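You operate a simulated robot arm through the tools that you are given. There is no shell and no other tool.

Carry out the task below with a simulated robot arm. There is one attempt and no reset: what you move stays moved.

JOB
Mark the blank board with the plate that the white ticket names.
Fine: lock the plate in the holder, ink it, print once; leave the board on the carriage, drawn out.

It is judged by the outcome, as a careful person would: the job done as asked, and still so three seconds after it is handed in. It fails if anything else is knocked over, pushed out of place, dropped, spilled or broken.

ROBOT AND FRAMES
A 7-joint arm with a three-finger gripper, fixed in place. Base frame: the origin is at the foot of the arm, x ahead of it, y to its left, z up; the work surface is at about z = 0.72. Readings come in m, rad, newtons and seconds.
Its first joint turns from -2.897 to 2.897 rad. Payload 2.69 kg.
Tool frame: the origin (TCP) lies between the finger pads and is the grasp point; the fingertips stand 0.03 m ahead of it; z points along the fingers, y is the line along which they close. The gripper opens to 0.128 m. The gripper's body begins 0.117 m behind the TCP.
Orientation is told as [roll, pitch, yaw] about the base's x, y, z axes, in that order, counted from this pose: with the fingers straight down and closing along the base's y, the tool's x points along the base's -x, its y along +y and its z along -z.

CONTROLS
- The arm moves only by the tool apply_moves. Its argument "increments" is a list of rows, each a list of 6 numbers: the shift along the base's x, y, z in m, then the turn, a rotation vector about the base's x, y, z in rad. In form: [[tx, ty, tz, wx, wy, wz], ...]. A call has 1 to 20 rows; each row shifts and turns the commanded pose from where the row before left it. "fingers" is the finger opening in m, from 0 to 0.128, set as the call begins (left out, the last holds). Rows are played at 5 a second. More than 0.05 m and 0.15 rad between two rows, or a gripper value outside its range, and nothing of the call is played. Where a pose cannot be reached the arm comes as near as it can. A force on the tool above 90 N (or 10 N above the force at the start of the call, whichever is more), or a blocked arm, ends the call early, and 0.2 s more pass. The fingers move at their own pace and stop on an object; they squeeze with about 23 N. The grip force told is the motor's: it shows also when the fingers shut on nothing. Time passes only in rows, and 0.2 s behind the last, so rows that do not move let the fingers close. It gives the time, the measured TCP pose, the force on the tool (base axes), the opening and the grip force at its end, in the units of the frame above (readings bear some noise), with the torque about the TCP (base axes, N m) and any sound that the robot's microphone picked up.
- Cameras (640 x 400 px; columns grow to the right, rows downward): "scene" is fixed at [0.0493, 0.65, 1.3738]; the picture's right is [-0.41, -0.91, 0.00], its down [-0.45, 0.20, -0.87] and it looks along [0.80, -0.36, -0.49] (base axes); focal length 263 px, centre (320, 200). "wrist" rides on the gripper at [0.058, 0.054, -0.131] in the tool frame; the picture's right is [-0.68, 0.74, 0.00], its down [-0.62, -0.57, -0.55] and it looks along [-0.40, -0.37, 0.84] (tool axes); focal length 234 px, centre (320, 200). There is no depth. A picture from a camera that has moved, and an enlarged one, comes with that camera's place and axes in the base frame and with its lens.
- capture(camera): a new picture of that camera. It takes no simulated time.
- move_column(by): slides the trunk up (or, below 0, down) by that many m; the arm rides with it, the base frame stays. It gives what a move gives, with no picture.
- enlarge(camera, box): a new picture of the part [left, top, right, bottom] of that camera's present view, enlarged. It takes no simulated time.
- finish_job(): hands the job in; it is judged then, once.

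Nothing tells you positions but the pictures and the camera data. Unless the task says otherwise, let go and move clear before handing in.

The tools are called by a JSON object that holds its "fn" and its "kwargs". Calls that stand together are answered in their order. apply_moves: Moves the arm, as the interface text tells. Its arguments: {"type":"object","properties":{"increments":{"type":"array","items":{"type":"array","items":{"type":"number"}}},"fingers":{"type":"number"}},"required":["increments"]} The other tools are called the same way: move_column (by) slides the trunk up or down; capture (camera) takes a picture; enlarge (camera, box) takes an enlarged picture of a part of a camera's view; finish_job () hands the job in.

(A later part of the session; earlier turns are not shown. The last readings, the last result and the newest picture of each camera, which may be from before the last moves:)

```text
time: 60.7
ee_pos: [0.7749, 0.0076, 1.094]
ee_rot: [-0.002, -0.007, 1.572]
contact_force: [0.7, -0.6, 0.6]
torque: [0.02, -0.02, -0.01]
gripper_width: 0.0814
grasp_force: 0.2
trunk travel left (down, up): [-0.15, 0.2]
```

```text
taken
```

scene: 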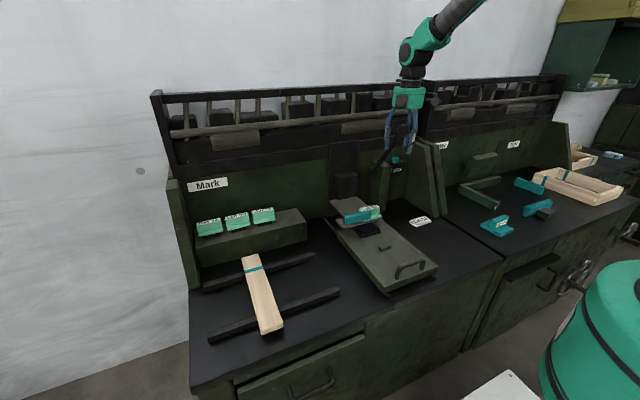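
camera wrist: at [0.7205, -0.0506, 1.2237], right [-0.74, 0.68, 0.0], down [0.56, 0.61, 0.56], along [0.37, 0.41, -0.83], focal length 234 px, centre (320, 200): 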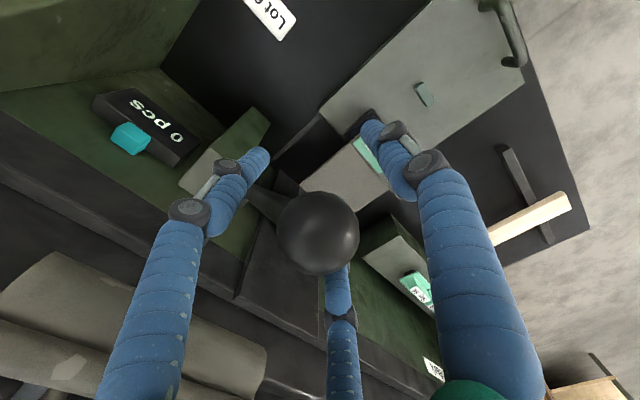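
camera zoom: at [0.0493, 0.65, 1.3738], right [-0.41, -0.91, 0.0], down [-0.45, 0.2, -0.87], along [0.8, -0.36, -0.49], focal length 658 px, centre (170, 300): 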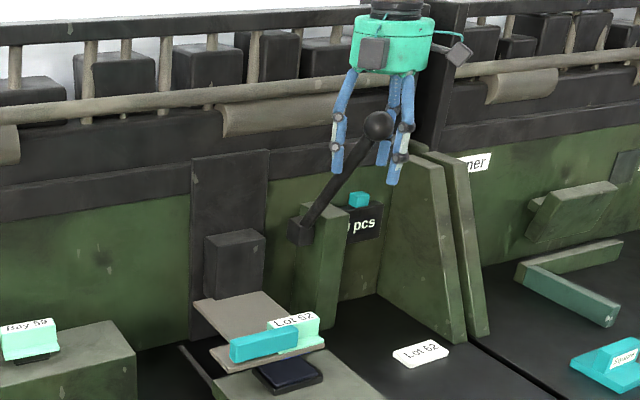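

{"fn": "apply_moves", "kwargs": {"increments": [[0, 0, 0.042, 0, 0, 0], [0, 0, 0.042, 0, 0, 0], [0, 0, 0.042, 0, 0, 0], [-0.02, 0.02, 0.01, 0, 0, 0], [-0.015, 0.04, 0, 0, 0, -0.1428], [-0.01, 0.042, 0, 0, 0, -0.1428], [-0.01, 0.042, 0, 0, 0, -0.1428], [-0.01, 0.042, -0.01, 0, 0, -0.1428], [-0.01, 0.042, -0.015, 0, 0, -0.1428], [-0.01, 0.042, -0.015, 0, 0, -0.1428], [-0.01, 0.042, -0.02, 0, 0, -0.1428], [-0.01, 0.042, -0.02, 0, 0, -0.1428], [-0.01, 0.042, -0.02, 0, 0, -0.1428], [-0.01, 0.042, -0.02, 0, 0, -0.1428], [-0.01, 0.042, -0.02, 0, 0, -0.1428]]}}

{"fn": "apply_moves", "kwargs": {"increments": [[0, 0, 0, 0, 0, 0], [0, 0, 0, 0, 0, 0]], "fingers": 0.128}}

{"fn": "capture", "kwargs": {"camera": "wrist"}}

{"fn": "capture", "kwargs": {"camera": "scene"}}

```text
time: 63.9
ee_pos: [0.6393, 0.4868, 1.0892]
ee_rot: [-0.004, -0.005, 0.0]
contact_force: [0.0, 0.1, 0.3]
torque: [0.02, -0.02, -0.01]
gripper_width: 0.0801
grasp_force: 0.0
trunk travel left (down, up): [-0.15, 0.2]
```

```text
time: 64.5
ee_pos: [0.6407, 0.4869, 1.0919]
ee_rot: [-0.003, -0.007, 0.002]
contact_force: [-0.2, -0.4, 0.2]
torque: [0.02, 0.0, 0.0]
gripper_width: 0.1282
grasp_force: 0.2
trunk travel left (down, up): [-0.15, 0.2]
```

```text
taken
camera wrist: at [0.5809, 0.5405, 1.2206], right [0.68, 0.74, 0.0], down [0.61, -0.56, 0.55], along [0.41, -0.37, -0.83], focal length 234 px, centre (320, 200)
```

wrist: 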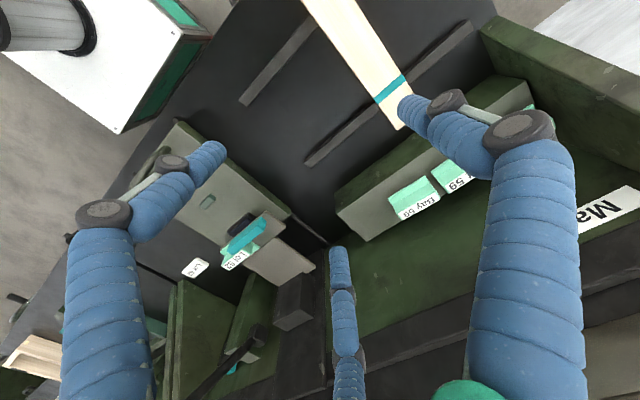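

```text
taken
```

scene: 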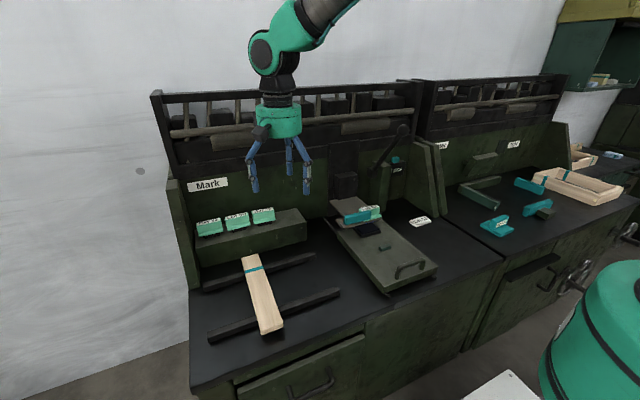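

{"fn": "apply_moves", "kwargs": {"increments": [[0, 0.022, -0.035, 0.003, 0.006, -0.001], [0, 0.022, -0.035, 0, 0, 0], [0, 0.022, -0.035, 0, 0, 0], [0, 0.019, -0.035, 0, 0, 0], [0, 0, 0, 0, 0, 0]]}}

{"fn": "capture", "kwargs": {"camera": "wrist"}}

{"fn": "enlarge", "kwargs": {"camera": "scene", "box": [190, 160, 360, 350]}}

```text
time: 65.7
ee_pos: [0.6402, 0.5747, 0.9496]
ee_rot: [-0.002, 0.0, 0.0]
contact_force: [0.7, 0.2, -0.2]
torque: [-0.05, 0.0, 0.04]
gripper_width: 0.1279
grasp_force: 0.2
trunk travel left (down, up): [-0.15, 0.2]
```

```text
taken
camera wrist: at [0.5818, 0.6287, 1.0802], right [0.68, 0.74, 0.0], down [0.62, -0.56, 0.55], along [0.4, -0.37, -0.84], focal length 234 px, centre (320, 200)
```

wrist: 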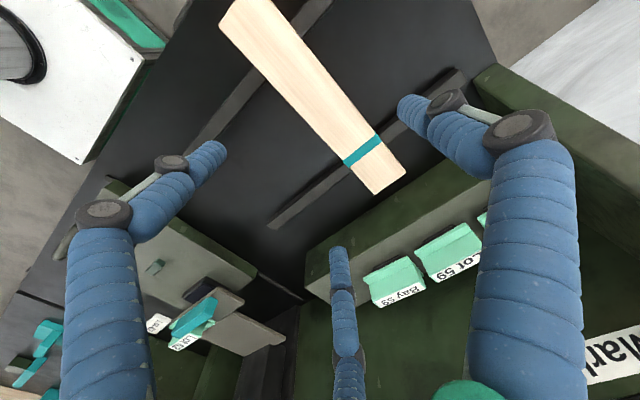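

```text
2.11 times, centred on (275, 255) of scene
camera zoom: at [0.0493, 0.65, 1.3738], right [-0.41, -0.91, 0.0], down [-0.45, 0.2, -0.87], along [0.8, -0.36, -0.49], focal length 554 px, centre (415, 84)
```

zoom: 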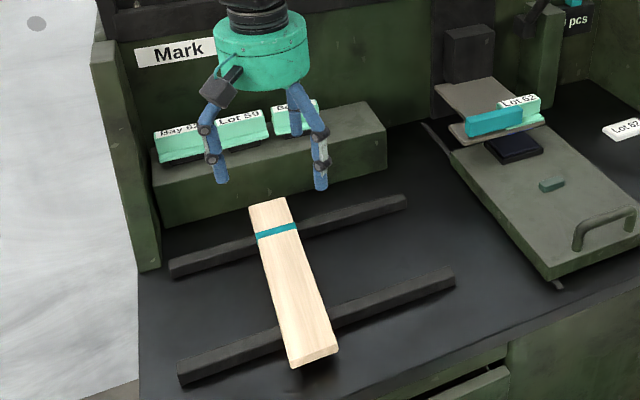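

The board lies along x (0.49–0.79), y≈0.56–0.616, top z≈0.752, and the gripper is centred over it. I'll descend in stages and check the height.

{"fn": "apply_moves", "kwargs": {"increments": [[0, 0, -0.04, 0, 0, 0], [0, 0, -0.04, 0, 0, 0], [0, 0, -0.04, 0, 0, 0], [0, 0, -0.025, 0, 0, 0], [0, 0, 0, 0, 0, 0]]}}

{"fn": "capture", "kwargs": {"camera": "wrist"}}

{"fn": "enlarge", "kwargs": {"camera": "scene", "box": [200, 200, 340, 350]}}

```text
time: 66.9
ee_pos: [0.6386, 0.5737, 0.8062]
ee_rot: [-0.002, 0.0, 0.001]
contact_force: [-0.4, 1.5, 0.4]
torque: [0.02, 0.02, 0.0]
gripper_width: 0.1279
grasp_force: 0.1
trunk travel left (down, up): [-0.15, 0.2]
```

```text
taken
camera wrist: at [0.5806, 0.6278, 0.9362], right [0.68, 0.74, 0.0], down [0.62, -0.56, 0.55], along [0.4, -0.37, -0.84], focal length 234 px, centre (320, 200)
```

wrist: 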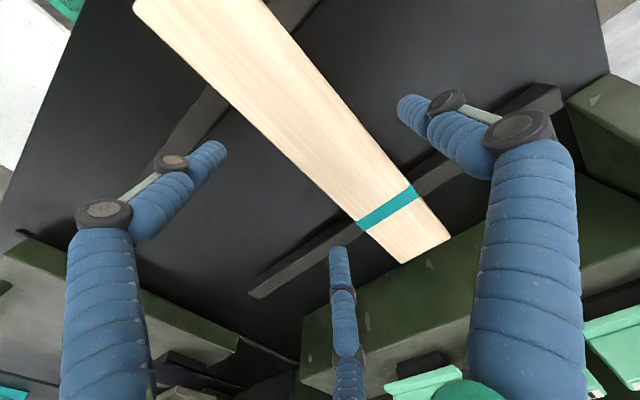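

```text
2.67 times, centred on (270, 275) of scene
camera zoom: at [0.0493, 0.65, 1.3738], right [-0.41, -0.91, 0.0], down [-0.45, 0.2, -0.87], along [0.8, -0.36, -0.49], focal length 702 px, centre (453, 0)
```

zoom: 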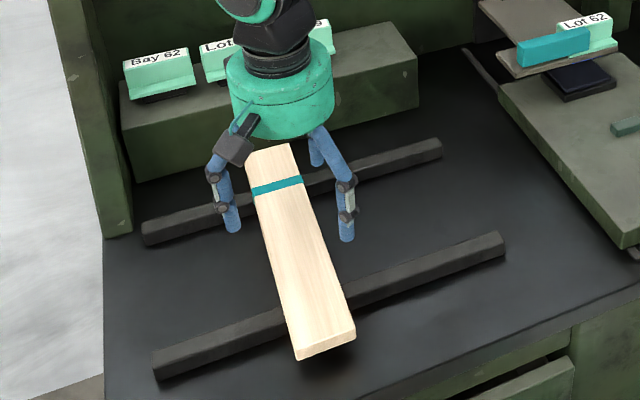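

{"fn": "apply_moves", "kwargs": {"increments": [[0, 0, 0, 0, 0, 0], [0, 0, -0.015, 0, 0, 0], [0, 0, -0.012, 0, 0, 0], [0, 0, -0.008, 0, 0, 0], [0, 0, 0, 0, 0, 0]], "fingers": 0.11}}

{"fn": "capture", "kwargs": {"camera": "wrist"}}

{"fn": "enlarge", "kwargs": {"camera": "scene", "box": [220, 220, 320, 320]}}

```text
time: 68.1
ee_pos: [0.6401, 0.5735, 0.7706]
ee_rot: [-0.001, 0.0, 0.001]
contact_force: [-0.3, -0.1, -0.2]
torque: [0.02, 0.0, 0.01]
gripper_width: 0.1101
grasp_force: 0.1
trunk travel left (down, up): [-0.15, 0.2]
```

```text
taken
camera wrist: at [0.5813, 0.6271, 0.9004], right [0.68, 0.74, 0.0], down [0.62, -0.56, 0.55], along [0.4, -0.37, -0.84], focal length 234 px, centre (320, 200)
```

wrist: 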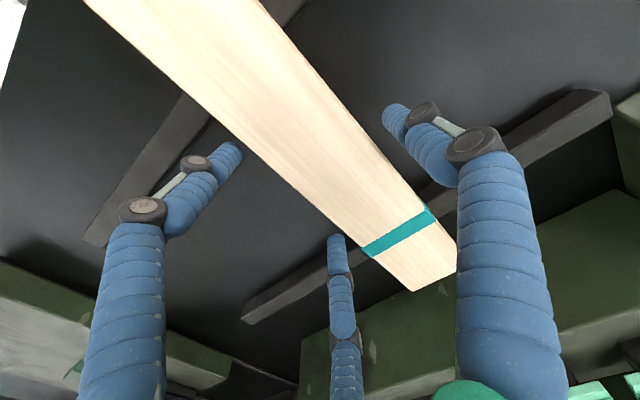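

```text
4.00 times, centred on (270, 270) of scene
camera zoom: at [0.0493, 0.65, 1.3738], right [-0.41, -0.91, 0.0], down [-0.45, 0.2, -0.87], along [0.8, -0.36, -0.49], focal length 1052 px, centre (520, -80)
```

zoom: 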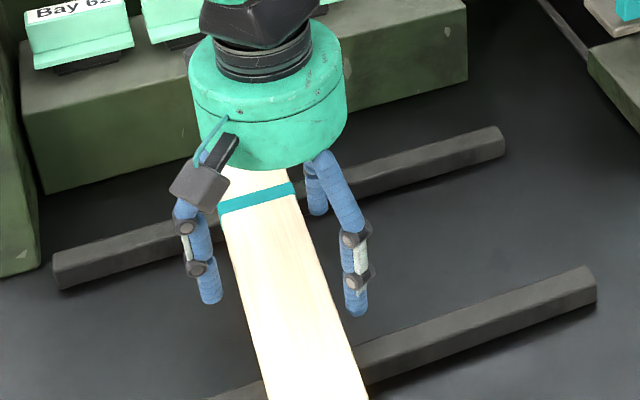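

The fingers straddle the board with their tips just above the rails. I'm closing on it.

{"fn": "apply_moves", "kwargs": {"increments": [[0, 0, 0, 0, 0, 0], [0, 0, 0, 0, 0, 0], [0, 0, 0, 0, 0, 0]], "fingers": 0.04}}

{"fn": "capture", "kwargs": {"camera": "wrist"}}

{"fn": "enlarge", "kwargs": {"camera": "scene", "box": [220, 220, 320, 320]}}

```text
time: 68.9
ee_pos: [0.6401, 0.5726, 0.7701]
ee_rot: [0.0, 0.0, 0.001]
contact_force: [0.1, 0.7, 1.1]
torque: [0.01, -0.04, 0.03]
gripper_width: 0.084
grasp_force: 23.3
trunk travel left (down, up): [-0.15, 0.2]
```

```text
taken
camera wrist: at [0.5812, 0.6272, 0.9007], right [0.68, 0.74, 0.0], down [0.62, -0.56, 0.55], along [0.4, -0.37, -0.84], focal length 234 px, centre (320, 200)
```

wrist: 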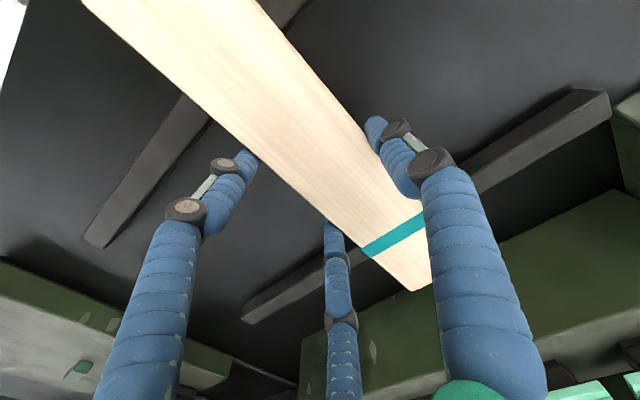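

```text
4.00 times, centred on (270, 270) of scene
camera zoom: at [0.0493, 0.65, 1.3738], right [-0.41, -0.91, 0.0], down [-0.45, 0.2, -0.87], along [0.8, -0.36, -0.49], focal length 1052 px, centre (520, -80)
```

zoom: 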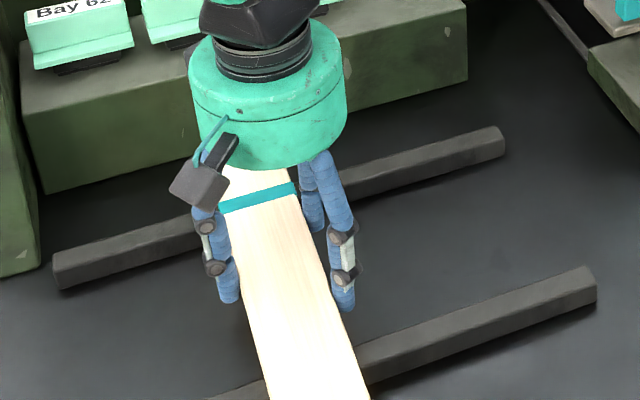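

The grip closed at 0.084, which matches a 6 cm wide board. I'll lift slowly and check it.

{"fn": "apply_moves", "kwargs": {"increments": [[0, 0, 0.002, 0, 0, 0], [0, 0, 0.002, 0, 0, 0], [0, 0, 0.003, 0, 0, 0]]}}

{"fn": "apply_moves", "kwargs": {"increments": [[0, 0, 0.005, 0, 0, 0], [0, 0, 0.005, 0, 0, 0], [0, 0, 0.005, 0, 0, 0]]}}

{"fn": "enlarge", "kwargs": {"camera": "scene", "box": [190, 220, 350, 350]}}

{"fn": "capture", "kwargs": {"camera": "wrist"}}

```text
time: 69.7
ee_pos: [0.6394, 0.5725, 0.7766]
ee_rot: [-0.004, 0.0, 0.0]
contact_force: [-0.2, -0.5, -1.3]
torque: [-0.05, 0.03, 0.02]
gripper_width: 0.0841
grasp_force: 23.1
trunk travel left (down, up): [-0.15, 0.2]
```

```text
time: 70.5
ee_pos: [0.6402, 0.5735, 0.7922]
ee_rot: [0.0, 0.0, 0.0]
contact_force: [-0.6, 0.2, -0.9]
torque: [-0.07, -0.02, 0.02]
gripper_width: 0.084
grasp_force: 23.1
trunk travel left (down, up): [-0.15, 0.2]
```

```text
3.08 times, centred on (270, 285) of scene
camera zoom: at [0.0493, 0.65, 1.3738], right [-0.41, -0.91, 0.0], down [-0.45, 0.2, -0.87], along [0.8, -0.36, -0.49], focal length 809 px, centre (474, -62)
```

zoom: 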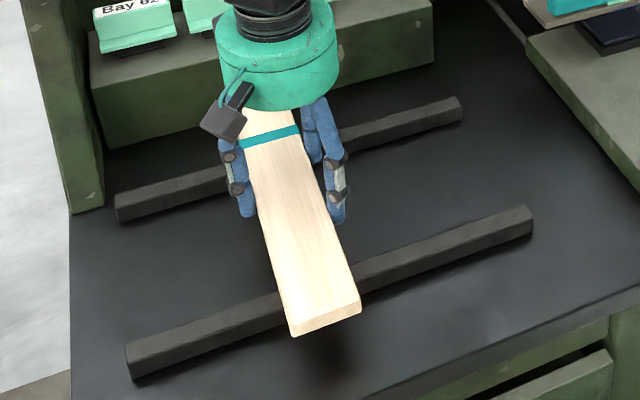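

```text
taken
camera wrist: at [0.5815, 0.6269, 0.9221], right [0.68, 0.74, 0.0], down [0.62, -0.56, 0.55], along [0.4, -0.37, -0.84], focal length 234 px, centre (320, 200)
```

wrist: 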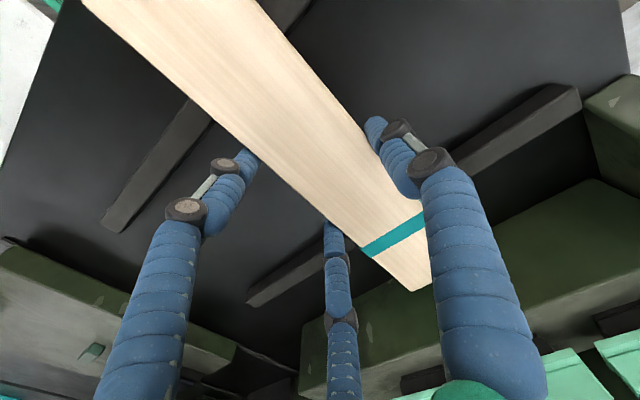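

The board is held level and light (about 1 N). I'll raise it, then turn it 90° while carrying it over the carriage so it lies crosswise under the plate's text direction.

{"fn": "apply_moves", "kwargs": {"increments": [[0, 0, 0.03, 0, 0, 0], [0, 0, 0.04, 0, 0, 0], [0, 0, 0.04, 0, 0, 0], [0, 0, 0.04, 0, 0, 0], [-0.0025, -0.0275, 0, 0, 0, 0.0982], [-0.0025, -0.0275, 0, 0, 0, 0.0982], [-0.0025, -0.0275, 0, 0, 0, 0.0982], [-0.0025, -0.0275, 0, 0, 0, 0.0982], [-0.0025, -0.0275, 0, 0, 0, 0.0982], [-0.0025, -0.0275, 0, 0, 0, 0.0982], [-0.0025, -0.0275, 0, 0, 0, 0.0982], [-0.0025, -0.0275, 0, 0, 0, 0.0982], [-0.0025, -0.0275, 0, 0, 0, 0.0982], [-0.0025, -0.0275, 0, 0, 0, 0.0982], [-0.0025, -0.0275, 0, 0, 0, 0.0982], [-0.0025, -0.0275, 0, 0, 0, 0.0982], [-0.0025, -0.0275, 0, 0, 0, 0.0982], [-0.0025, -0.0275, 0, 0, 0, 0.0982], [-0.0025, -0.0275, 0, 0, 0, 0.0982], [-0.0025, -0.0275, 0, 0, 0, 0.0982]]}}

{"fn": "capture", "kwargs": {"camera": "wrist"}}

{"fn": "capture", "kwargs": {"camera": "scene"}}

```text
time: 74.7
ee_pos: [0.5996, 0.1327, 0.9423]
ee_rot: [0.0, -0.001, 1.575]
contact_force: [0.0, 0.0, -1.9]
torque: [0.01, -0.02, 0.0]
gripper_width: 0.0839
grasp_force: 23.0
trunk travel left (down, up): [-0.15, 0.2]
```

```text
taken
camera wrist: at [0.545, 0.0747, 1.0723], right [-0.74, 0.67, 0.0], down [0.56, 0.62, 0.55], along [0.37, 0.41, -0.84], focal length 234 px, centre (320, 200)
```

wrist: 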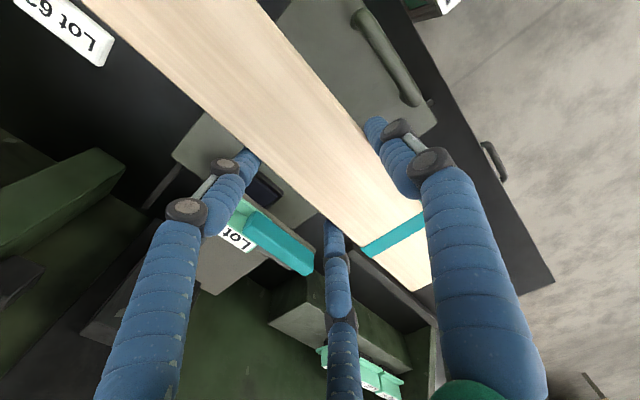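

```text
taken
```

scene: 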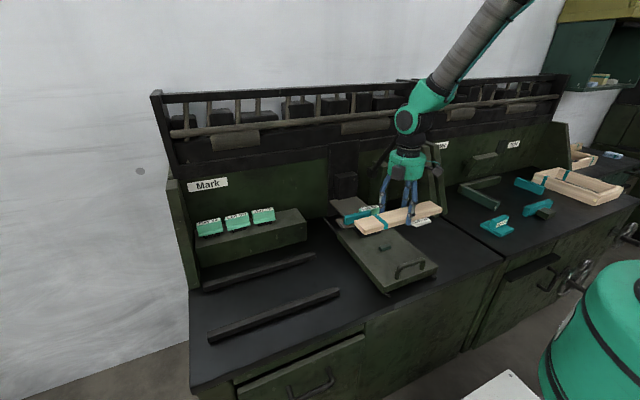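

The board is crosswise above the carriage, with the small stop block at x≈0.621–0.636, y 0.113–0.158. I'll lower it so its rear edge ends just in front of the stop.

{"fn": "apply_moves", "kwargs": {"increments": [[0, 0, -0.03, 0, 0, 0], [0, 0, -0.03, 0, 0, 0], [0, 0, -0.03, 0, 0, 0], [0, 0, -0.025, 0, 0, 0], [0, 0, -0.015, 0, 0, 0], [0, 0, 0, 0, 0, 0]]}}

{"fn": "capture", "kwargs": {"camera": "wrist"}}

{"fn": "enlarge", "kwargs": {"camera": "scene", "box": [320, 180, 460, 300]}}

```text
time: 76.1
ee_pos: [0.599, 0.1327, 0.8108]
ee_rot: [-0.001, 0.002, 1.573]
contact_force: [-0.1, -0.3, -0.8]
torque: [-0.01, 0.02, 0.01]
gripper_width: 0.0838
grasp_force: 23.1
trunk travel left (down, up): [-0.15, 0.2]
```

```text
taken
camera wrist: at [0.5461, 0.0746, 0.9414], right [-0.74, 0.67, 0.0], down [0.56, 0.62, 0.55], along [0.37, 0.41, -0.84], focal length 234 px, centre (320, 200)
```

wrist: 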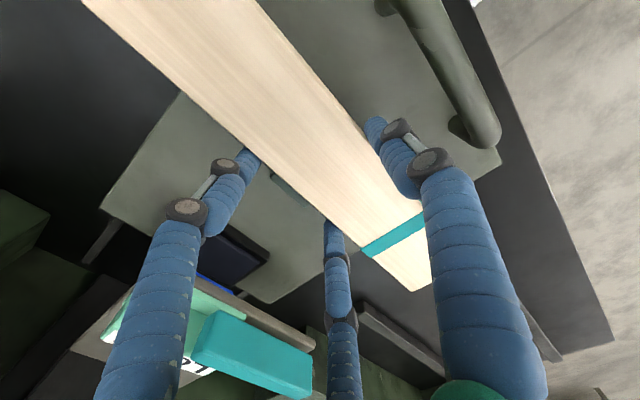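

```text
3.33 times, centred on (390, 240) of scene
camera zoom: at [0.0493, 0.65, 1.3738], right [-0.41, -0.91, 0.0], down [-0.45, 0.2, -0.87], along [0.8, -0.36, -0.49], focal length 877 px, centre (87, 67)
```

zoom: 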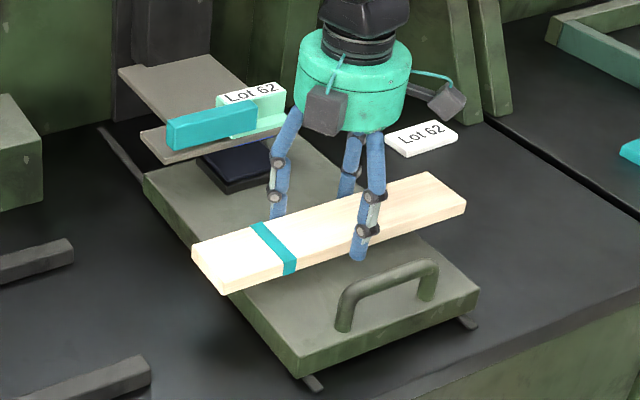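

{"fn": "enlarge", "kwargs": {"camera": "wrist", "box": [230, 130, 350, 230]}}

{"fn": "enlarge", "kwargs": {"camera": "wrist", "box": [100, 230, 340, 400]}}

```text
4.00 times, centred on (290, 180) of wrist
camera zoom: at [0.5461, 0.0746, 0.9414], right [-0.74, 0.67, 0.0], down [0.56, 0.62, 0.55], along [0.37, 0.41, -0.84], focal length 937 px, centre (440, 280)
```

zoom: 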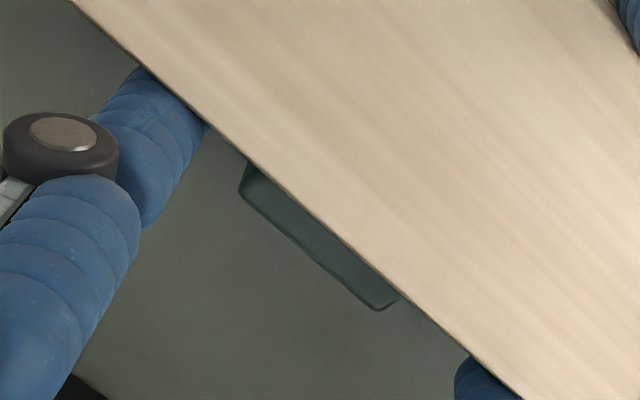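

```text
2.35 times, centred on (220, 315) of wrist
camera zoom: at [0.5461, 0.0746, 0.9414], right [-0.74, 0.67, 0.0], down [0.56, 0.62, 0.55], along [0.37, 0.41, -0.84], focal length 551 px, centre (555, -71)
```

zoom: 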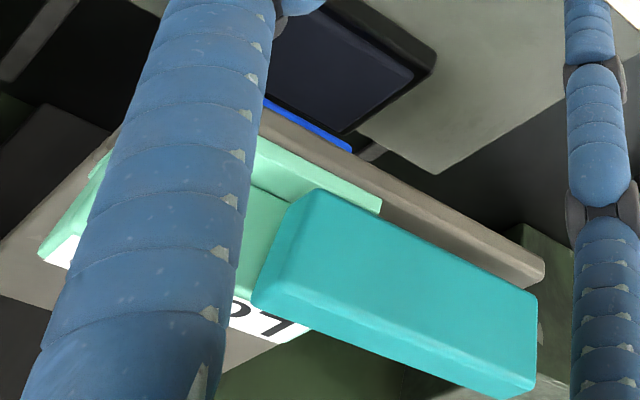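

The stop sits about 3 mm behind the board's rear edge and between the two rear fingers. I'll lower gently until the board touches the carriage.

{"fn": "apply_moves", "kwargs": {"increments": [[-0.002, 0.001, -0.008, 0, 0, 0], [0, 0, -0.006, 0, 0, 0], [0, 0, 0, 0, 0, 0]]}}

{"fn": "apply_moves", "kwargs": {"increments": [[0, 0, -0.003, 0, 0, 0], [0, 0, 0, 0, 0, 0]]}}

{"fn": "apply_moves", "kwargs": {"increments": [[0, 0, -0.003, 0, 0, 0], [0, 0, 0, 0, 0, 0]]}}

{"fn": "enlarge", "kwargs": {"camera": "scene", "box": [340, 190, 450, 290]}}

```text
time: 76.9
ee_pos: [0.5979, 0.136, 0.7978]
ee_rot: [0.001, 0.0, 1.574]
contact_force: [0.7, 0.1, -0.4]
torque: [0.01, -0.02, 0.02]
gripper_width: 0.084
grasp_force: 22.7
trunk travel left (down, up): [-0.15, 0.2]
```

```text
time: 77.5
ee_pos: [0.5981, 0.1332, 0.7945]
ee_rot: [0.001, -0.002, 1.573]
contact_force: [0.5, 0.8, -1.3]
torque: [-0.05, -0.02, -0.02]
gripper_width: 0.0837
grasp_force: 22.6
trunk travel left (down, up): [-0.15, 0.2]
```

```text
time: 78.1
ee_pos: [0.5975, 0.1341, 0.7919]
ee_rot: [-0.001, 0.001, 1.571]
contact_force: [0.7, 0.2, -1.7]
torque: [0.02, -0.05, -0.01]
gripper_width: 0.0839
grasp_force: 23.2
trunk travel left (down, up): [-0.15, 0.2]
```

```text
4.00 times, centred on (395, 240) of scene
camera zoom: at [0.0493, 0.65, 1.3738], right [-0.41, -0.91, 0.0], down [-0.45, 0.2, -0.87], along [0.8, -0.36, -0.49], focal length 1052 px, centre (20, 40)
```

zoom: 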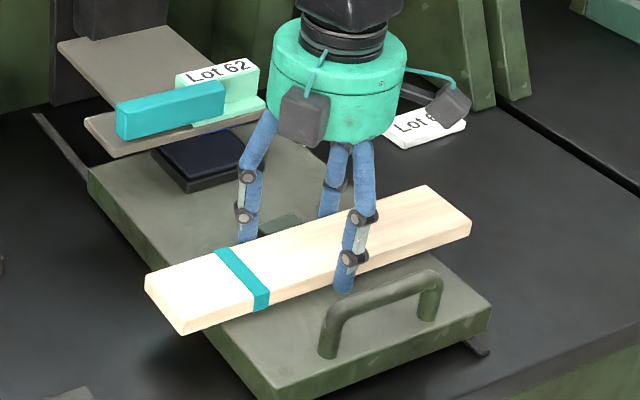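

{"fn": "apply_moves", "kwargs": {"increments": [[0, 0, -0.003, 0, 0, 0], [0, 0, 0, 0, 0, 0]]}}

{"fn": "apply_moves", "kwargs": {"increments": [[0, 0, -0.002, 0, 0, 0], [0, 0, 0, 0, 0, 0]]}}

{"fn": "apply_moves", "kwargs": {"increments": [[0, 0, -0.002, 0, 0, 0], [0, 0, 0, 0, 0, 0]]}}

```text
time: 78.7
ee_pos: [0.5968, 0.1336, 0.7878]
ee_rot: [0.0, -0.001, 1.574]
contact_force: [0.0, 0.6, -1.4]
torque: [-0.02, 0.01, 0.03]
gripper_width: 0.0838
grasp_force: 23.2
trunk travel left (down, up): [-0.15, 0.2]
```

```text
time: 79.3
ee_pos: [0.5971, 0.1341, 0.786]
ee_rot: [0.0, 0.0, 1.574]
contact_force: [-0.1, -0.4, -2.3]
torque: [-0.01, 0.0, 0.02]
gripper_width: 0.0839
grasp_force: 22.4
trunk travel left (down, up): [-0.15, 0.2]
```

```text
time: 79.9
ee_pos: [0.5977, 0.1345, 0.785]
ee_rot: [-0.002, -0.001, 1.573]
contact_force: [0.1, -1.4, 4.3]
torque: [0.01, 0.22, 0.1]
gripper_width: 0.0841
grasp_force: 23.5
trunk travel left (down, up): [-0.15, 0.2]
```

{"fn": "enlarge", "kwargs": {"camera": "scene", "box": [340, 200, 450, 290]}}

{"fn": "enlarge", "kwargs": {"camera": "wrist", "box": [230, 110, 390, 230]}}

```text
4.44 times, centred on (395, 245) of scene
camera zoom: at [0.0493, 0.65, 1.3738], right [-0.41, -0.91, 0.0], down [-0.45, 0.2, -0.87], along [0.8, -0.36, -0.49], focal length 1169 px, centre (-13, 0)
```

zoom: 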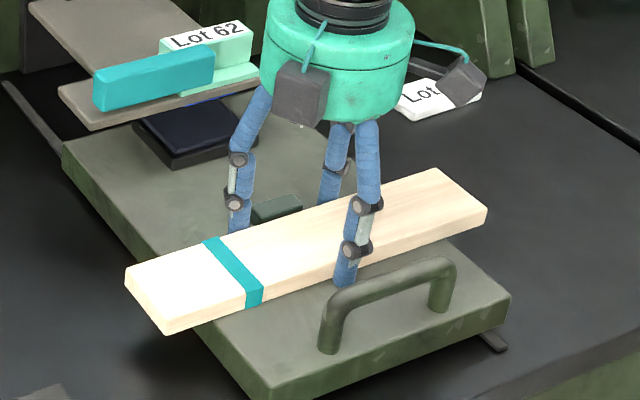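

```text
3.33 times, centred on (310, 170) of wrist
camera zoom: at [0.5434, 0.0756, 0.9148], right [-0.74, 0.67, 0.0], down [0.56, 0.62, 0.55], along [0.37, 0.41, -0.84], focal length 781 px, centre (353, 300)
```

zoom: 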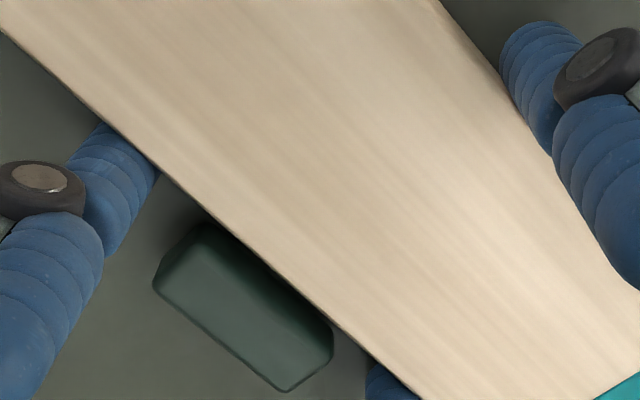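

The board rests on the carriage about 4 mm short of the stop. I'll slide it gently back until it touches the stop.

{"fn": "apply_moves", "kwargs": {"increments": [[0.002, 0, 0, 0, 0, 0], [0.001, 0, 0, 0, 0, 0]]}}

{"fn": "apply_moves", "kwargs": {"increments": [[0.001, 0, 0, 0, 0, 0], [0.001, 0, 0, 0, 0, 0]]}}

{"fn": "enlarge", "kwargs": {"camera": "wrist", "box": [230, 110, 390, 230]}}

```text
time: 80.5
ee_pos: [0.6002, 0.133, 0.7851]
ee_rot: [0.0, -0.002, 1.572]
contact_force: [-0.9, 0.2, 0.7]
torque: [0.01, 0.09, 0.02]
gripper_width: 0.0841
grasp_force: 23.1
trunk travel left (down, up): [-0.15, 0.2]
```

```text
time: 81.1
ee_pos: [0.6027, 0.1335, 0.7852]
ee_rot: [0.0, 0.0, 1.574]
contact_force: [-0.4, -0.7, -1.0]
torque: [-0.03, 0.01, -0.02]
gripper_width: 0.084
grasp_force: 23.7
trunk travel left (down, up): [-0.15, 0.2]
```

```text
3.33 times, centred on (310, 170) of wrist
camera zoom: at [0.5487, 0.0756, 0.9148], right [-0.74, 0.67, 0.0], down [0.56, 0.62, 0.55], along [0.37, 0.41, -0.84], focal length 781 px, centre (353, 300)
```

zoom: 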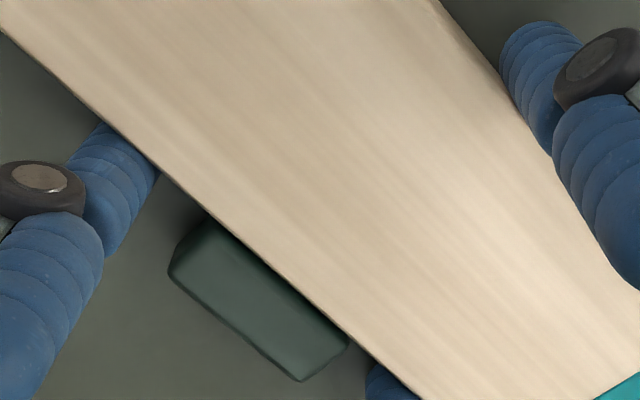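

{"fn": "apply_moves", "kwargs": {"increments": [[0.001, 0, 0, 0, 0, 0], [0.001, 0, 0, 0, 0, 0]]}}

{"fn": "apply_moves", "kwargs": {"increments": [[0.001, 0, 0, 0, 0, 0], [0.001, 0, 0, 0, 0, 0]]}}

{"fn": "enlarge", "kwargs": {"camera": "wrist", "box": [230, 110, 390, 230]}}

```text
time: 81.7
ee_pos: [0.6054, 0.1333, 0.785]
ee_rot: [0.0, 0.0, 1.571]
contact_force: [0.2, 0.8, -0.9]
torque: [0.03, -0.03, -0.03]
gripper_width: 0.084
grasp_force: 22.6
trunk travel left (down, up): [-0.15, 0.2]
```

```text
time: 82.3
ee_pos: [0.6053, 0.1341, 0.7849]
ee_rot: [0.002, 0.002, 1.572]
contact_force: [-5.4, 1.8, -2.7]
torque: [0.09, 0.15, -0.07]
gripper_width: 0.084
grasp_force: 22.7
trunk travel left (down, up): [-0.15, 0.2]
```

```text
3.33 times, centred on (310, 170) of wrist
camera zoom: at [0.5526, 0.0751, 0.915], right [-0.74, 0.67, 0.0], down [0.56, 0.62, 0.55], along [0.37, 0.4, -0.84], focal length 781 px, centre (353, 300)
```

zoom: 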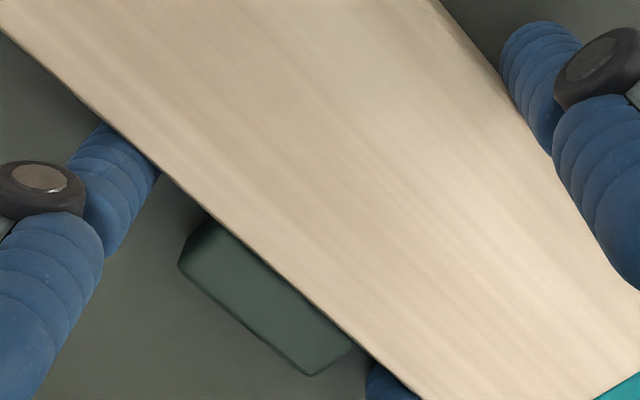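

The board is seated against the stop. I'll release it and rise straight up.

{"fn": "apply_moves", "kwargs": {"increments": [[-0.0005, 0, -0.001, 0, 0, 0], [0, 0, 0, 0, 0, 0]]}}

{"fn": "apply_moves", "kwargs": {"increments": [[0, 0, 0, 0, 0, 0], [0, 0, 0, 0, 0, 0]], "fingers": 0.108}}

{"fn": "apply_moves", "kwargs": {"increments": [[0, 0, 0.01, 0, 0, 0], [0, 0, 0.02, 0, 0, 0], [0, 0, 0.03, 0, 0, 0], [0, 0, 0.04, 0, 0, 0], [0, 0, 0.04, 0, 0, 0]]}}

{"fn": "capture", "kwargs": {"camera": "wrist"}}

{"fn": "enlarge", "kwargs": {"camera": "scene", "box": [320, 170, 460, 300]}}

```text
time: 82.9
ee_pos: [0.6056, 0.1335, 0.7847]
ee_rot: [0.0, 0.0, 1.572]
contact_force: [-5.5, -1.3, 6.2]
torque: [-0.16, 0.45, -0.07]
gripper_width: 0.0841
grasp_force: 23.3
trunk travel left (down, up): [-0.15, 0.2]
```

```text
time: 83.5
ee_pos: [0.6067, 0.1332, 0.7836]
ee_rot: [-0.002, 0.0, 1.571]
contact_force: [0.5, 0.3, 0.6]
torque: [0.01, -0.02, 0.03]
gripper_width: 0.1084
grasp_force: 0.0
trunk travel left (down, up): [-0.15, 0.2]
```

```text
time: 84.7
ee_pos: [0.6095, 0.1321, 0.924]
ee_rot: [0.001, -0.002, 1.572]
contact_force: [-0.5, -0.4, 0.1]
torque: [-0.05, -0.02, -0.01]
gripper_width: 0.108
grasp_force: 0.1
trunk travel left (down, up): [-0.15, 0.2]
```

```text
taken
camera wrist: at [0.5542, 0.0735, 1.0546], right [-0.74, 0.67, 0.0], down [0.56, 0.62, 0.55], along [0.37, 0.4, -0.84], focal length 234 px, centre (320, 200)
```

wrist: 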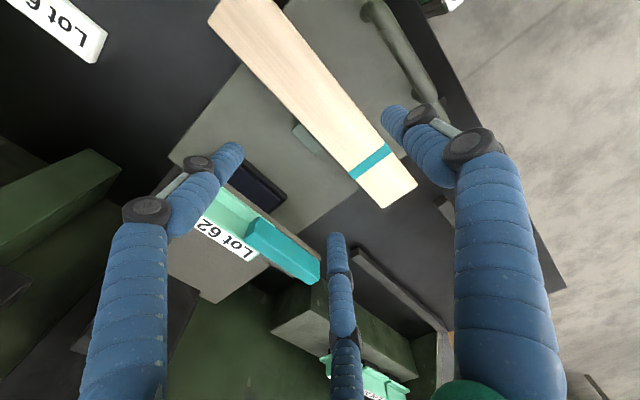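

```text
3.08 times, centred on (390, 235) of scene
camera zoom: at [0.0493, 0.65, 1.3738], right [-0.41, -0.91, 0.0], down [-0.45, 0.2, -0.87], along [0.8, -0.36, -0.49], focal length 809 px, centre (105, 92)
```

zoom: 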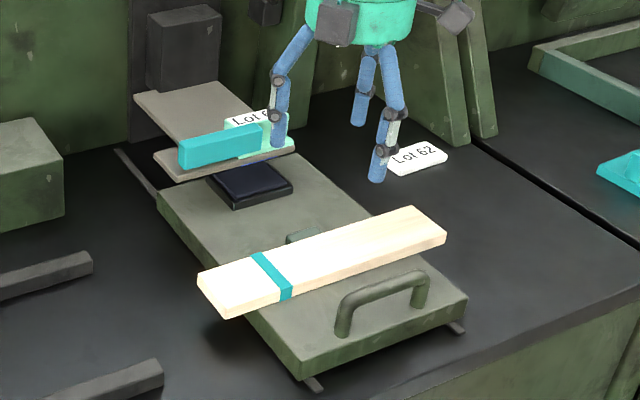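

The board lies across the carriage against the stop. Next I need to push the carriage in by its handle, so I'll measure the handle.

{"fn": "enlarge", "kwargs": {"camera": "wrist", "box": [300, 0, 480, 140]}}

{"fn": "enlarge", "kwargs": {"camera": "scene", "box": [370, 240, 450, 300]}}

```text
2.86 times, centred on (390, 70) of wrist
camera zoom: at [0.5542, 0.0735, 1.0546], right [-0.74, 0.67, 0.0], down [0.56, 0.62, 0.55], along [0.37, 0.4, -0.84], focal length 669 px, centre (120, 571)
```

zoom: 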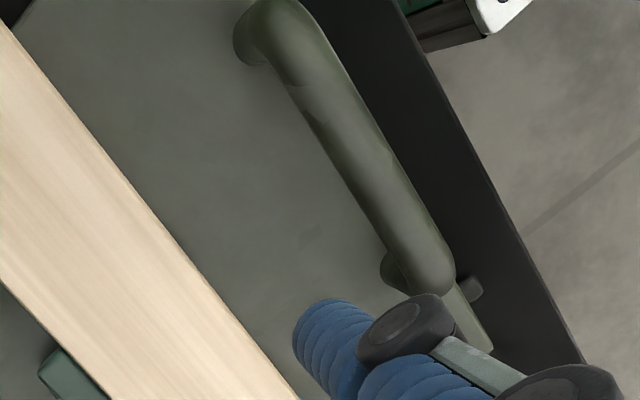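

```text
6.67 times, centred on (410, 270) of scene
camera zoom: at [0.0493, 0.65, 1.3738], right [-0.41, -0.91, 0.0], down [-0.45, 0.2, -0.87], along [0.8, -0.36, -0.49], focal length 1754 px, centre (-280, -267)
```

zoom: 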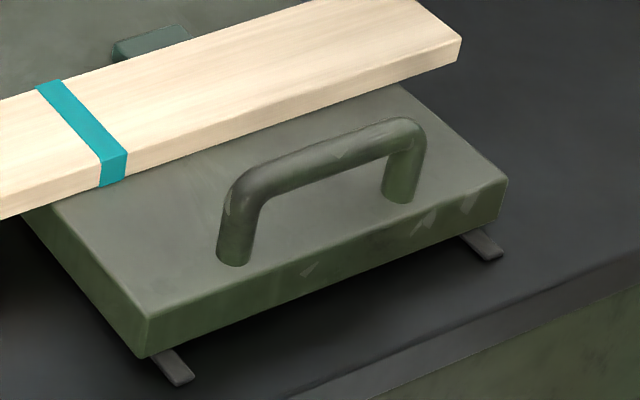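

The handle bar runs along y at x≈0.498, y 0.088–0.178, z≈0.789. I'll grip it at its middle.

{"fn": "apply_moves", "kwargs": {"increments": [[-0.035, 0, 0, 0, 0, 0], [-0.035, 0.001, 0, 0, 0, 0], [-0.035, 0, 0, 0, 0, 0], [0, 0, -0.03, 0, 0, 0], [0, 0, -0.03, 0, 0, 0], [0, 0, -0.02, 0, 0, 0], [0, 0, 0, 0, 0, 0]], "fingers": 0.07}}

{"fn": "capture", "kwargs": {"camera": "wrist"}}

{"fn": "enlarge", "kwargs": {"camera": "scene", "box": [350, 200, 460, 300]}}

```text
time: 86.3
ee_pos: [0.4998, 0.1348, 0.8425]
ee_rot: [0.001, -0.002, 1.572]
contact_force: [0.0, 1.3, -0.3]
torque: [0.04, 0.04, 0.0]
gripper_width: 0.07
grasp_force: 0.0
trunk travel left (down, up): [-0.15, 0.2]
```

```text
taken
camera wrist: at [0.4466, 0.0762, 0.9733], right [-0.74, 0.67, 0.0], down [0.56, 0.62, 0.55], along [0.37, 0.41, -0.84], focal length 234 px, centre (320, 200)
```

wrist: 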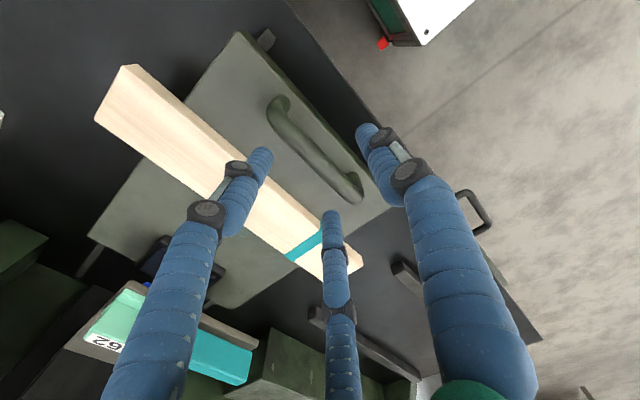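

```text
4.00 times, centred on (405, 250) of scene
camera zoom: at [0.0493, 0.65, 1.3738], right [-0.41, -0.91, 0.0], down [-0.45, 0.2, -0.87], along [0.8, -0.36, -0.49], focal length 1052 px, centre (-20, 0)
```

zoom: 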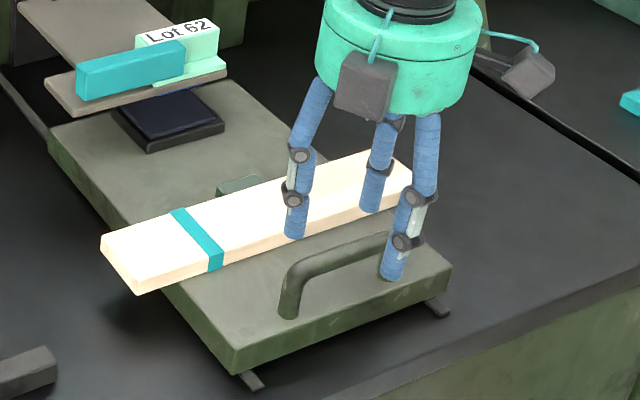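

{"fn": "apply_moves", "kwargs": {"increments": [[0.0025, -0.001, -0.01, 0, 0, 0], [0, 0, -0.015, 0, 0, 0], [0, 0, -0.01, 0, 0, 0], [0, 0, -0.007, 0, 0, 0], [0, 0, 0, 0, 0, 0]]}}

{"fn": "enlarge", "kwargs": {"camera": "wrist", "box": [230, 80, 410, 240]}}

{"fn": "enlarge", "kwargs": {"camera": "scene", "box": [350, 200, 460, 300]}}

```text
time: 87.5
ee_pos: [0.5016, 0.1353, 0.8023]
ee_rot: [0.001, 0.0, 1.573]
contact_force: [0.0, -0.7, 0.1]
torque: [-0.03, 0.01, 0.0]
gripper_width: 0.0702
grasp_force: 0.0
trunk travel left (down, up): [-0.15, 0.2]
```

```text
2.50 times, centred on (320, 160) of wrist
camera zoom: at [0.4498, 0.0765, 0.9325], right [-0.74, 0.67, 0.0], down [0.56, 0.62, 0.55], along [0.37, 0.41, -0.84], focal length 585 px, centre (320, 300)
```

zoom: 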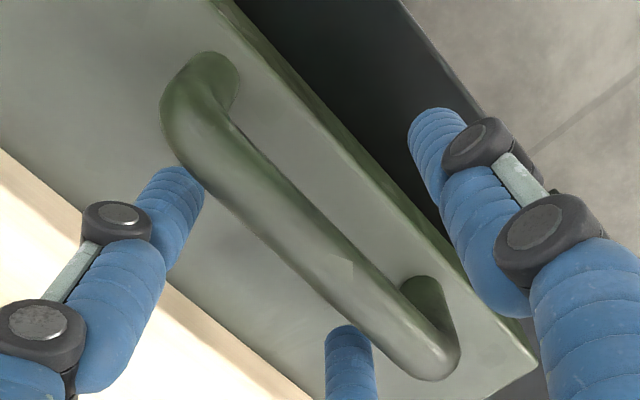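

```text
4.00 times, centred on (405, 250) of scene
camera zoom: at [0.0493, 0.65, 1.3738], right [-0.41, -0.91, 0.0], down [-0.45, 0.2, -0.87], along [0.8, -0.36, -0.49], focal length 1052 px, centre (-20, 0)
```

zoom: 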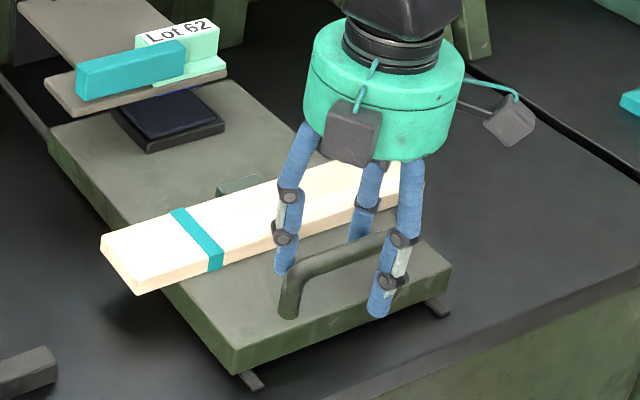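

The fingers straddle the handle bar with the board well clear, so I'm closing on the handle.

{"fn": "apply_moves", "kwargs": {"increments": [[0, 0, 0, 0, 0, 0], [0, 0, 0, 0, 0, 0]], "fingers": 0.0}}

{"fn": "enlarge", "kwargs": {"camera": "wrist", "box": [230, 80, 410, 240]}}

```text
time: 88.1
ee_pos: [0.5052, 0.1362, 0.8015]
ee_rot: [-0.001, -0.002, 1.572]
contact_force: [10.9, 7.7, -2.0]
torque: [0.18, -0.04, -0.18]
gripper_width: 0.0243
grasp_force: 44.8
trunk travel left (down, up): [-0.15, 0.2]
```

```text
2.50 times, centred on (320, 160) of wrist
camera zoom: at [0.4512, 0.0771, 0.9329], right [-0.74, 0.67, 0.0], down [0.56, 0.62, 0.55], along [0.37, 0.41, -0.83], focal length 585 px, centre (320, 300)
```

zoom: 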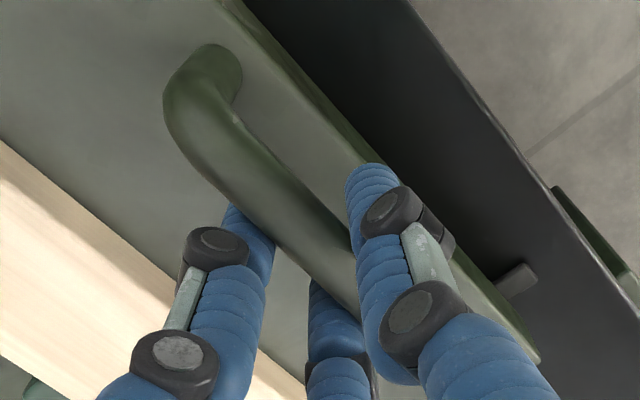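

The handle is gripped firmly. I'll push the carriage in slowly.

{"fn": "apply_moves", "kwargs": {"increments": [[0.004, 0, 0, 0, 0, 0], [0.007, 0, 0, 0, 0, 0], [0.008, 0, 0, 0, 0, 0], [0.008, 0, 0, 0, 0, 0], [0.008, 0, 0, 0, 0, 0]]}}

{"fn": "enlarge", "kwargs": {"camera": "scene", "box": [320, 170, 460, 300]}}

```text
time: 89.3
ee_pos: [0.5398, 0.136, 0.8026]
ee_rot: [-0.003, 0.0, 1.572]
contact_force: [2.5, 30.5, 7.7]
torque: [0.22, 0.06, -0.31]
gripper_width: 0.0243
grasp_force: 44.9
trunk travel left (down, up): [-0.15, 0.2]
```

```text
3.08 times, centred on (390, 235) of scene
camera zoom: at [0.0493, 0.65, 1.3738], right [-0.41, -0.91, 0.0], down [-0.45, 0.2, -0.87], along [0.8, -0.36, -0.49], focal length 809 px, centre (105, 92)
```

zoom: 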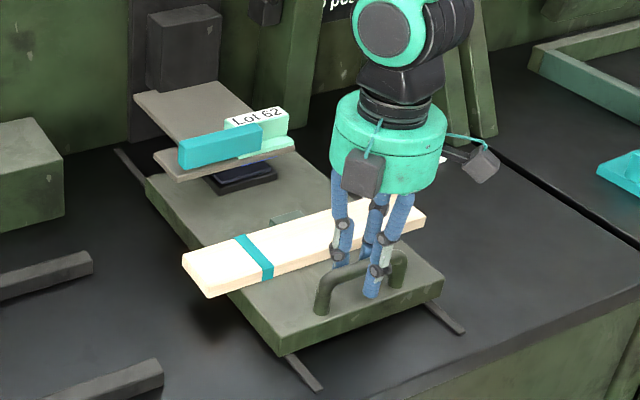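

{"fn": "apply_moves", "kwargs": {"increments": [[0.004, 0.002, 0, 0, 0, 0], [0.008, 0, 0, 0, 0, 0], [0.008, 0, 0, 0, 0, 0], [0.008, 0, 0, 0, 0, 0]]}}

{"fn": "apply_moves", "kwargs": {"increments": [[0.008, 0, 0, 0, 0, 0], [0.008, 0, 0, 0, 0, 0], [0.008, 0, 0, 0, 0, 0]]}}

{"fn": "enlarge", "kwargs": {"camera": "scene", "box": [320, 170, 460, 300]}}

```text
time: 90.3
ee_pos: [0.5667, 0.1349, 0.8023]
ee_rot: [-0.003, -0.001, 1.573]
contact_force: [0.9, -5.3, 34.3]
torque: [-0.36, 0.25, -0.21]
gripper_width: 0.0245
grasp_force: 45.0
trunk travel left (down, up): [-0.15, 0.2]
```

```text
time: 91.1
ee_pos: [0.5907, 0.1358, 0.8027]
ee_rot: [-0.004, -0.002, 1.572]
contact_force: [2.4, -0.2, 31.6]
torque: [0.34, 0.11, -0.21]
gripper_width: 0.0244
grasp_force: 44.8
trunk travel left (down, up): [-0.15, 0.2]
```

```text
3.08 times, centred on (390, 235) of scene
camera zoom: at [0.0493, 0.65, 1.3738], right [-0.41, -0.91, 0.0], down [-0.45, 0.2, -0.87], along [0.8, -0.36, -0.49], focal length 809 px, centre (105, 92)
```

zoom: 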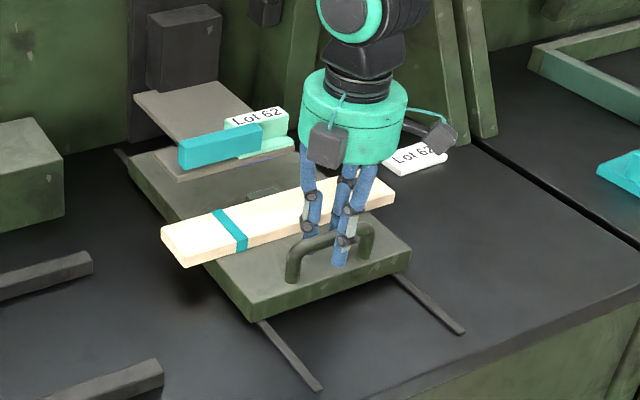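

{"fn": "apply_moves", "kwargs": {"increments": [[0.008, 0, 0.002, 0, 0, 0], [0.008, 0, 0, 0, 0, 0], [0.008, 0, 0, 0, 0, 0]]}}

{"fn": "apply_moves", "kwargs": {"increments": [[0.008, 0, 0, 0, 0, 0], [0.008, 0, 0, 0, 0, 0], [0.008, 0, 0, 0, 0, 0]]}}

{"fn": "enlarge", "kwargs": {"camera": "scene", "box": [320, 170, 460, 300]}}

```text
time: 91.9
ee_pos: [0.6138, 0.1358, 0.8031]
ee_rot: [0.002, 0.0, 1.572]
contact_force: [2.1, 5.8, -10.3]
torque: [0.06, -0.04, -0.21]
gripper_width: 0.0245
grasp_force: 44.9
trunk travel left (down, up): [-0.15, 0.2]
```

```text
time: 92.7
ee_pos: [0.6394, 0.1349, 0.8024]
ee_rot: [0.0, 0.001, 1.573]
contact_force: [1.9, 3.3, -16.2]
torque: [-0.3, -0.03, -0.25]
gripper_width: 0.0245
grasp_force: 44.9
trunk travel left (down, up): [-0.15, 0.2]
```

```text
3.08 times, centred on (390, 235) of scene
camera zoom: at [0.0493, 0.65, 1.3738], right [-0.41, -0.91, 0.0], down [-0.45, 0.2, -0.87], along [0.8, -0.36, -0.49], focal length 809 px, centre (105, 92)
```

zoom: 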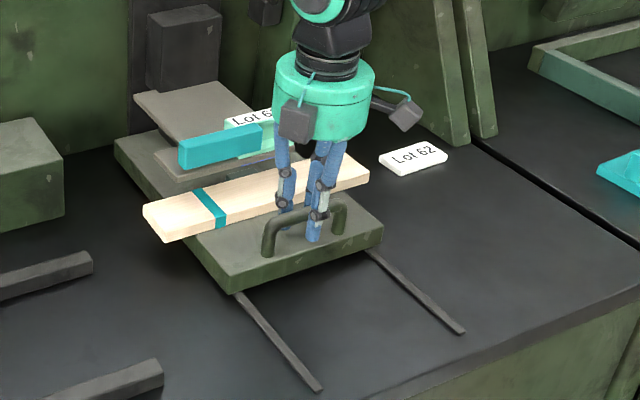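

{"fn": "apply_moves", "kwargs": {"increments": [[0.006, 0, -0.001, 0, 0, 0], [0.006, 0, 0, 0, 0, 0]]}}

{"fn": "apply_moves", "kwargs": {"increments": [[0.004, 0, 0, 0, 0, 0], [0.004, 0, 0, 0, 0, 0]]}}

{"fn": "enlarge", "kwargs": {"camera": "scene", "box": [320, 170, 460, 300]}}

{"fn": "capture", "kwargs": {"camera": "wrist"}}

```text
time: 93.3
ee_pos: [0.6518, 0.1347, 0.8024]
ee_rot: [-0.003, 0.001, 1.573]
contact_force: [1.7, -0.3, -11.4]
torque: [-0.53, 0.04, -0.23]
gripper_width: 0.0243
grasp_force: 45.2
trunk travel left (down, up): [-0.15, 0.2]
```

```text
time: 93.9
ee_pos: [0.6596, 0.1365, 0.803]
ee_rot: [0.0, 0.001, 1.573]
contact_force: [1.8, -7.7, -7.9]
torque: [-0.15, -0.01, -0.19]
gripper_width: 0.0241
grasp_force: 45.7
trunk travel left (down, up): [-0.15, 0.2]
```

```text
3.08 times, centred on (390, 235) of scene
camera zoom: at [0.0493, 0.65, 1.3738], right [-0.41, -0.91, 0.0], down [-0.45, 0.2, -0.87], along [0.8, -0.36, -0.49], focal length 809 px, centre (105, 92)
```

zoom: 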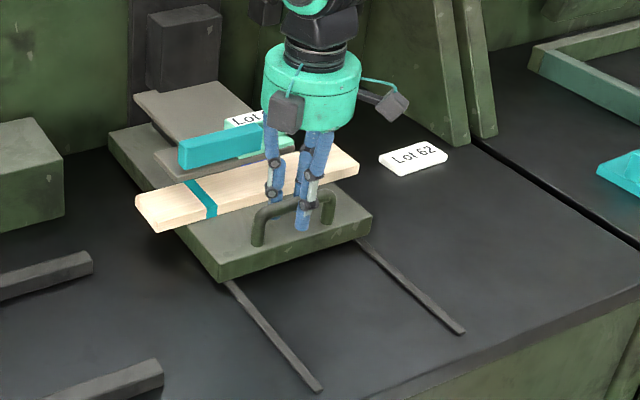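

```text
taken
camera wrist: at [0.6057, 0.0769, 0.9327], right [-0.74, 0.67, 0.0], down [0.56, 0.62, 0.55], along [0.37, 0.41, -0.84], focal length 234 px, centre (320, 200)
```

wrist: 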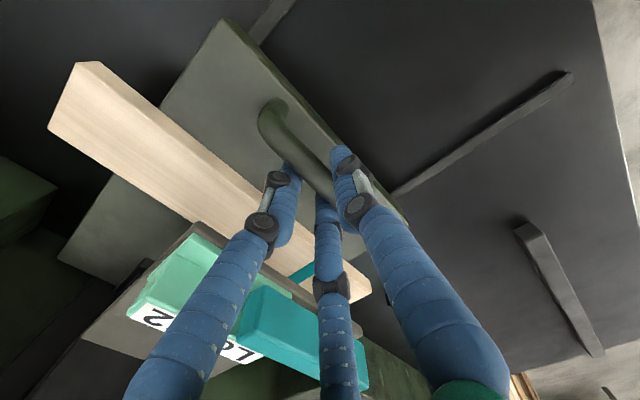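

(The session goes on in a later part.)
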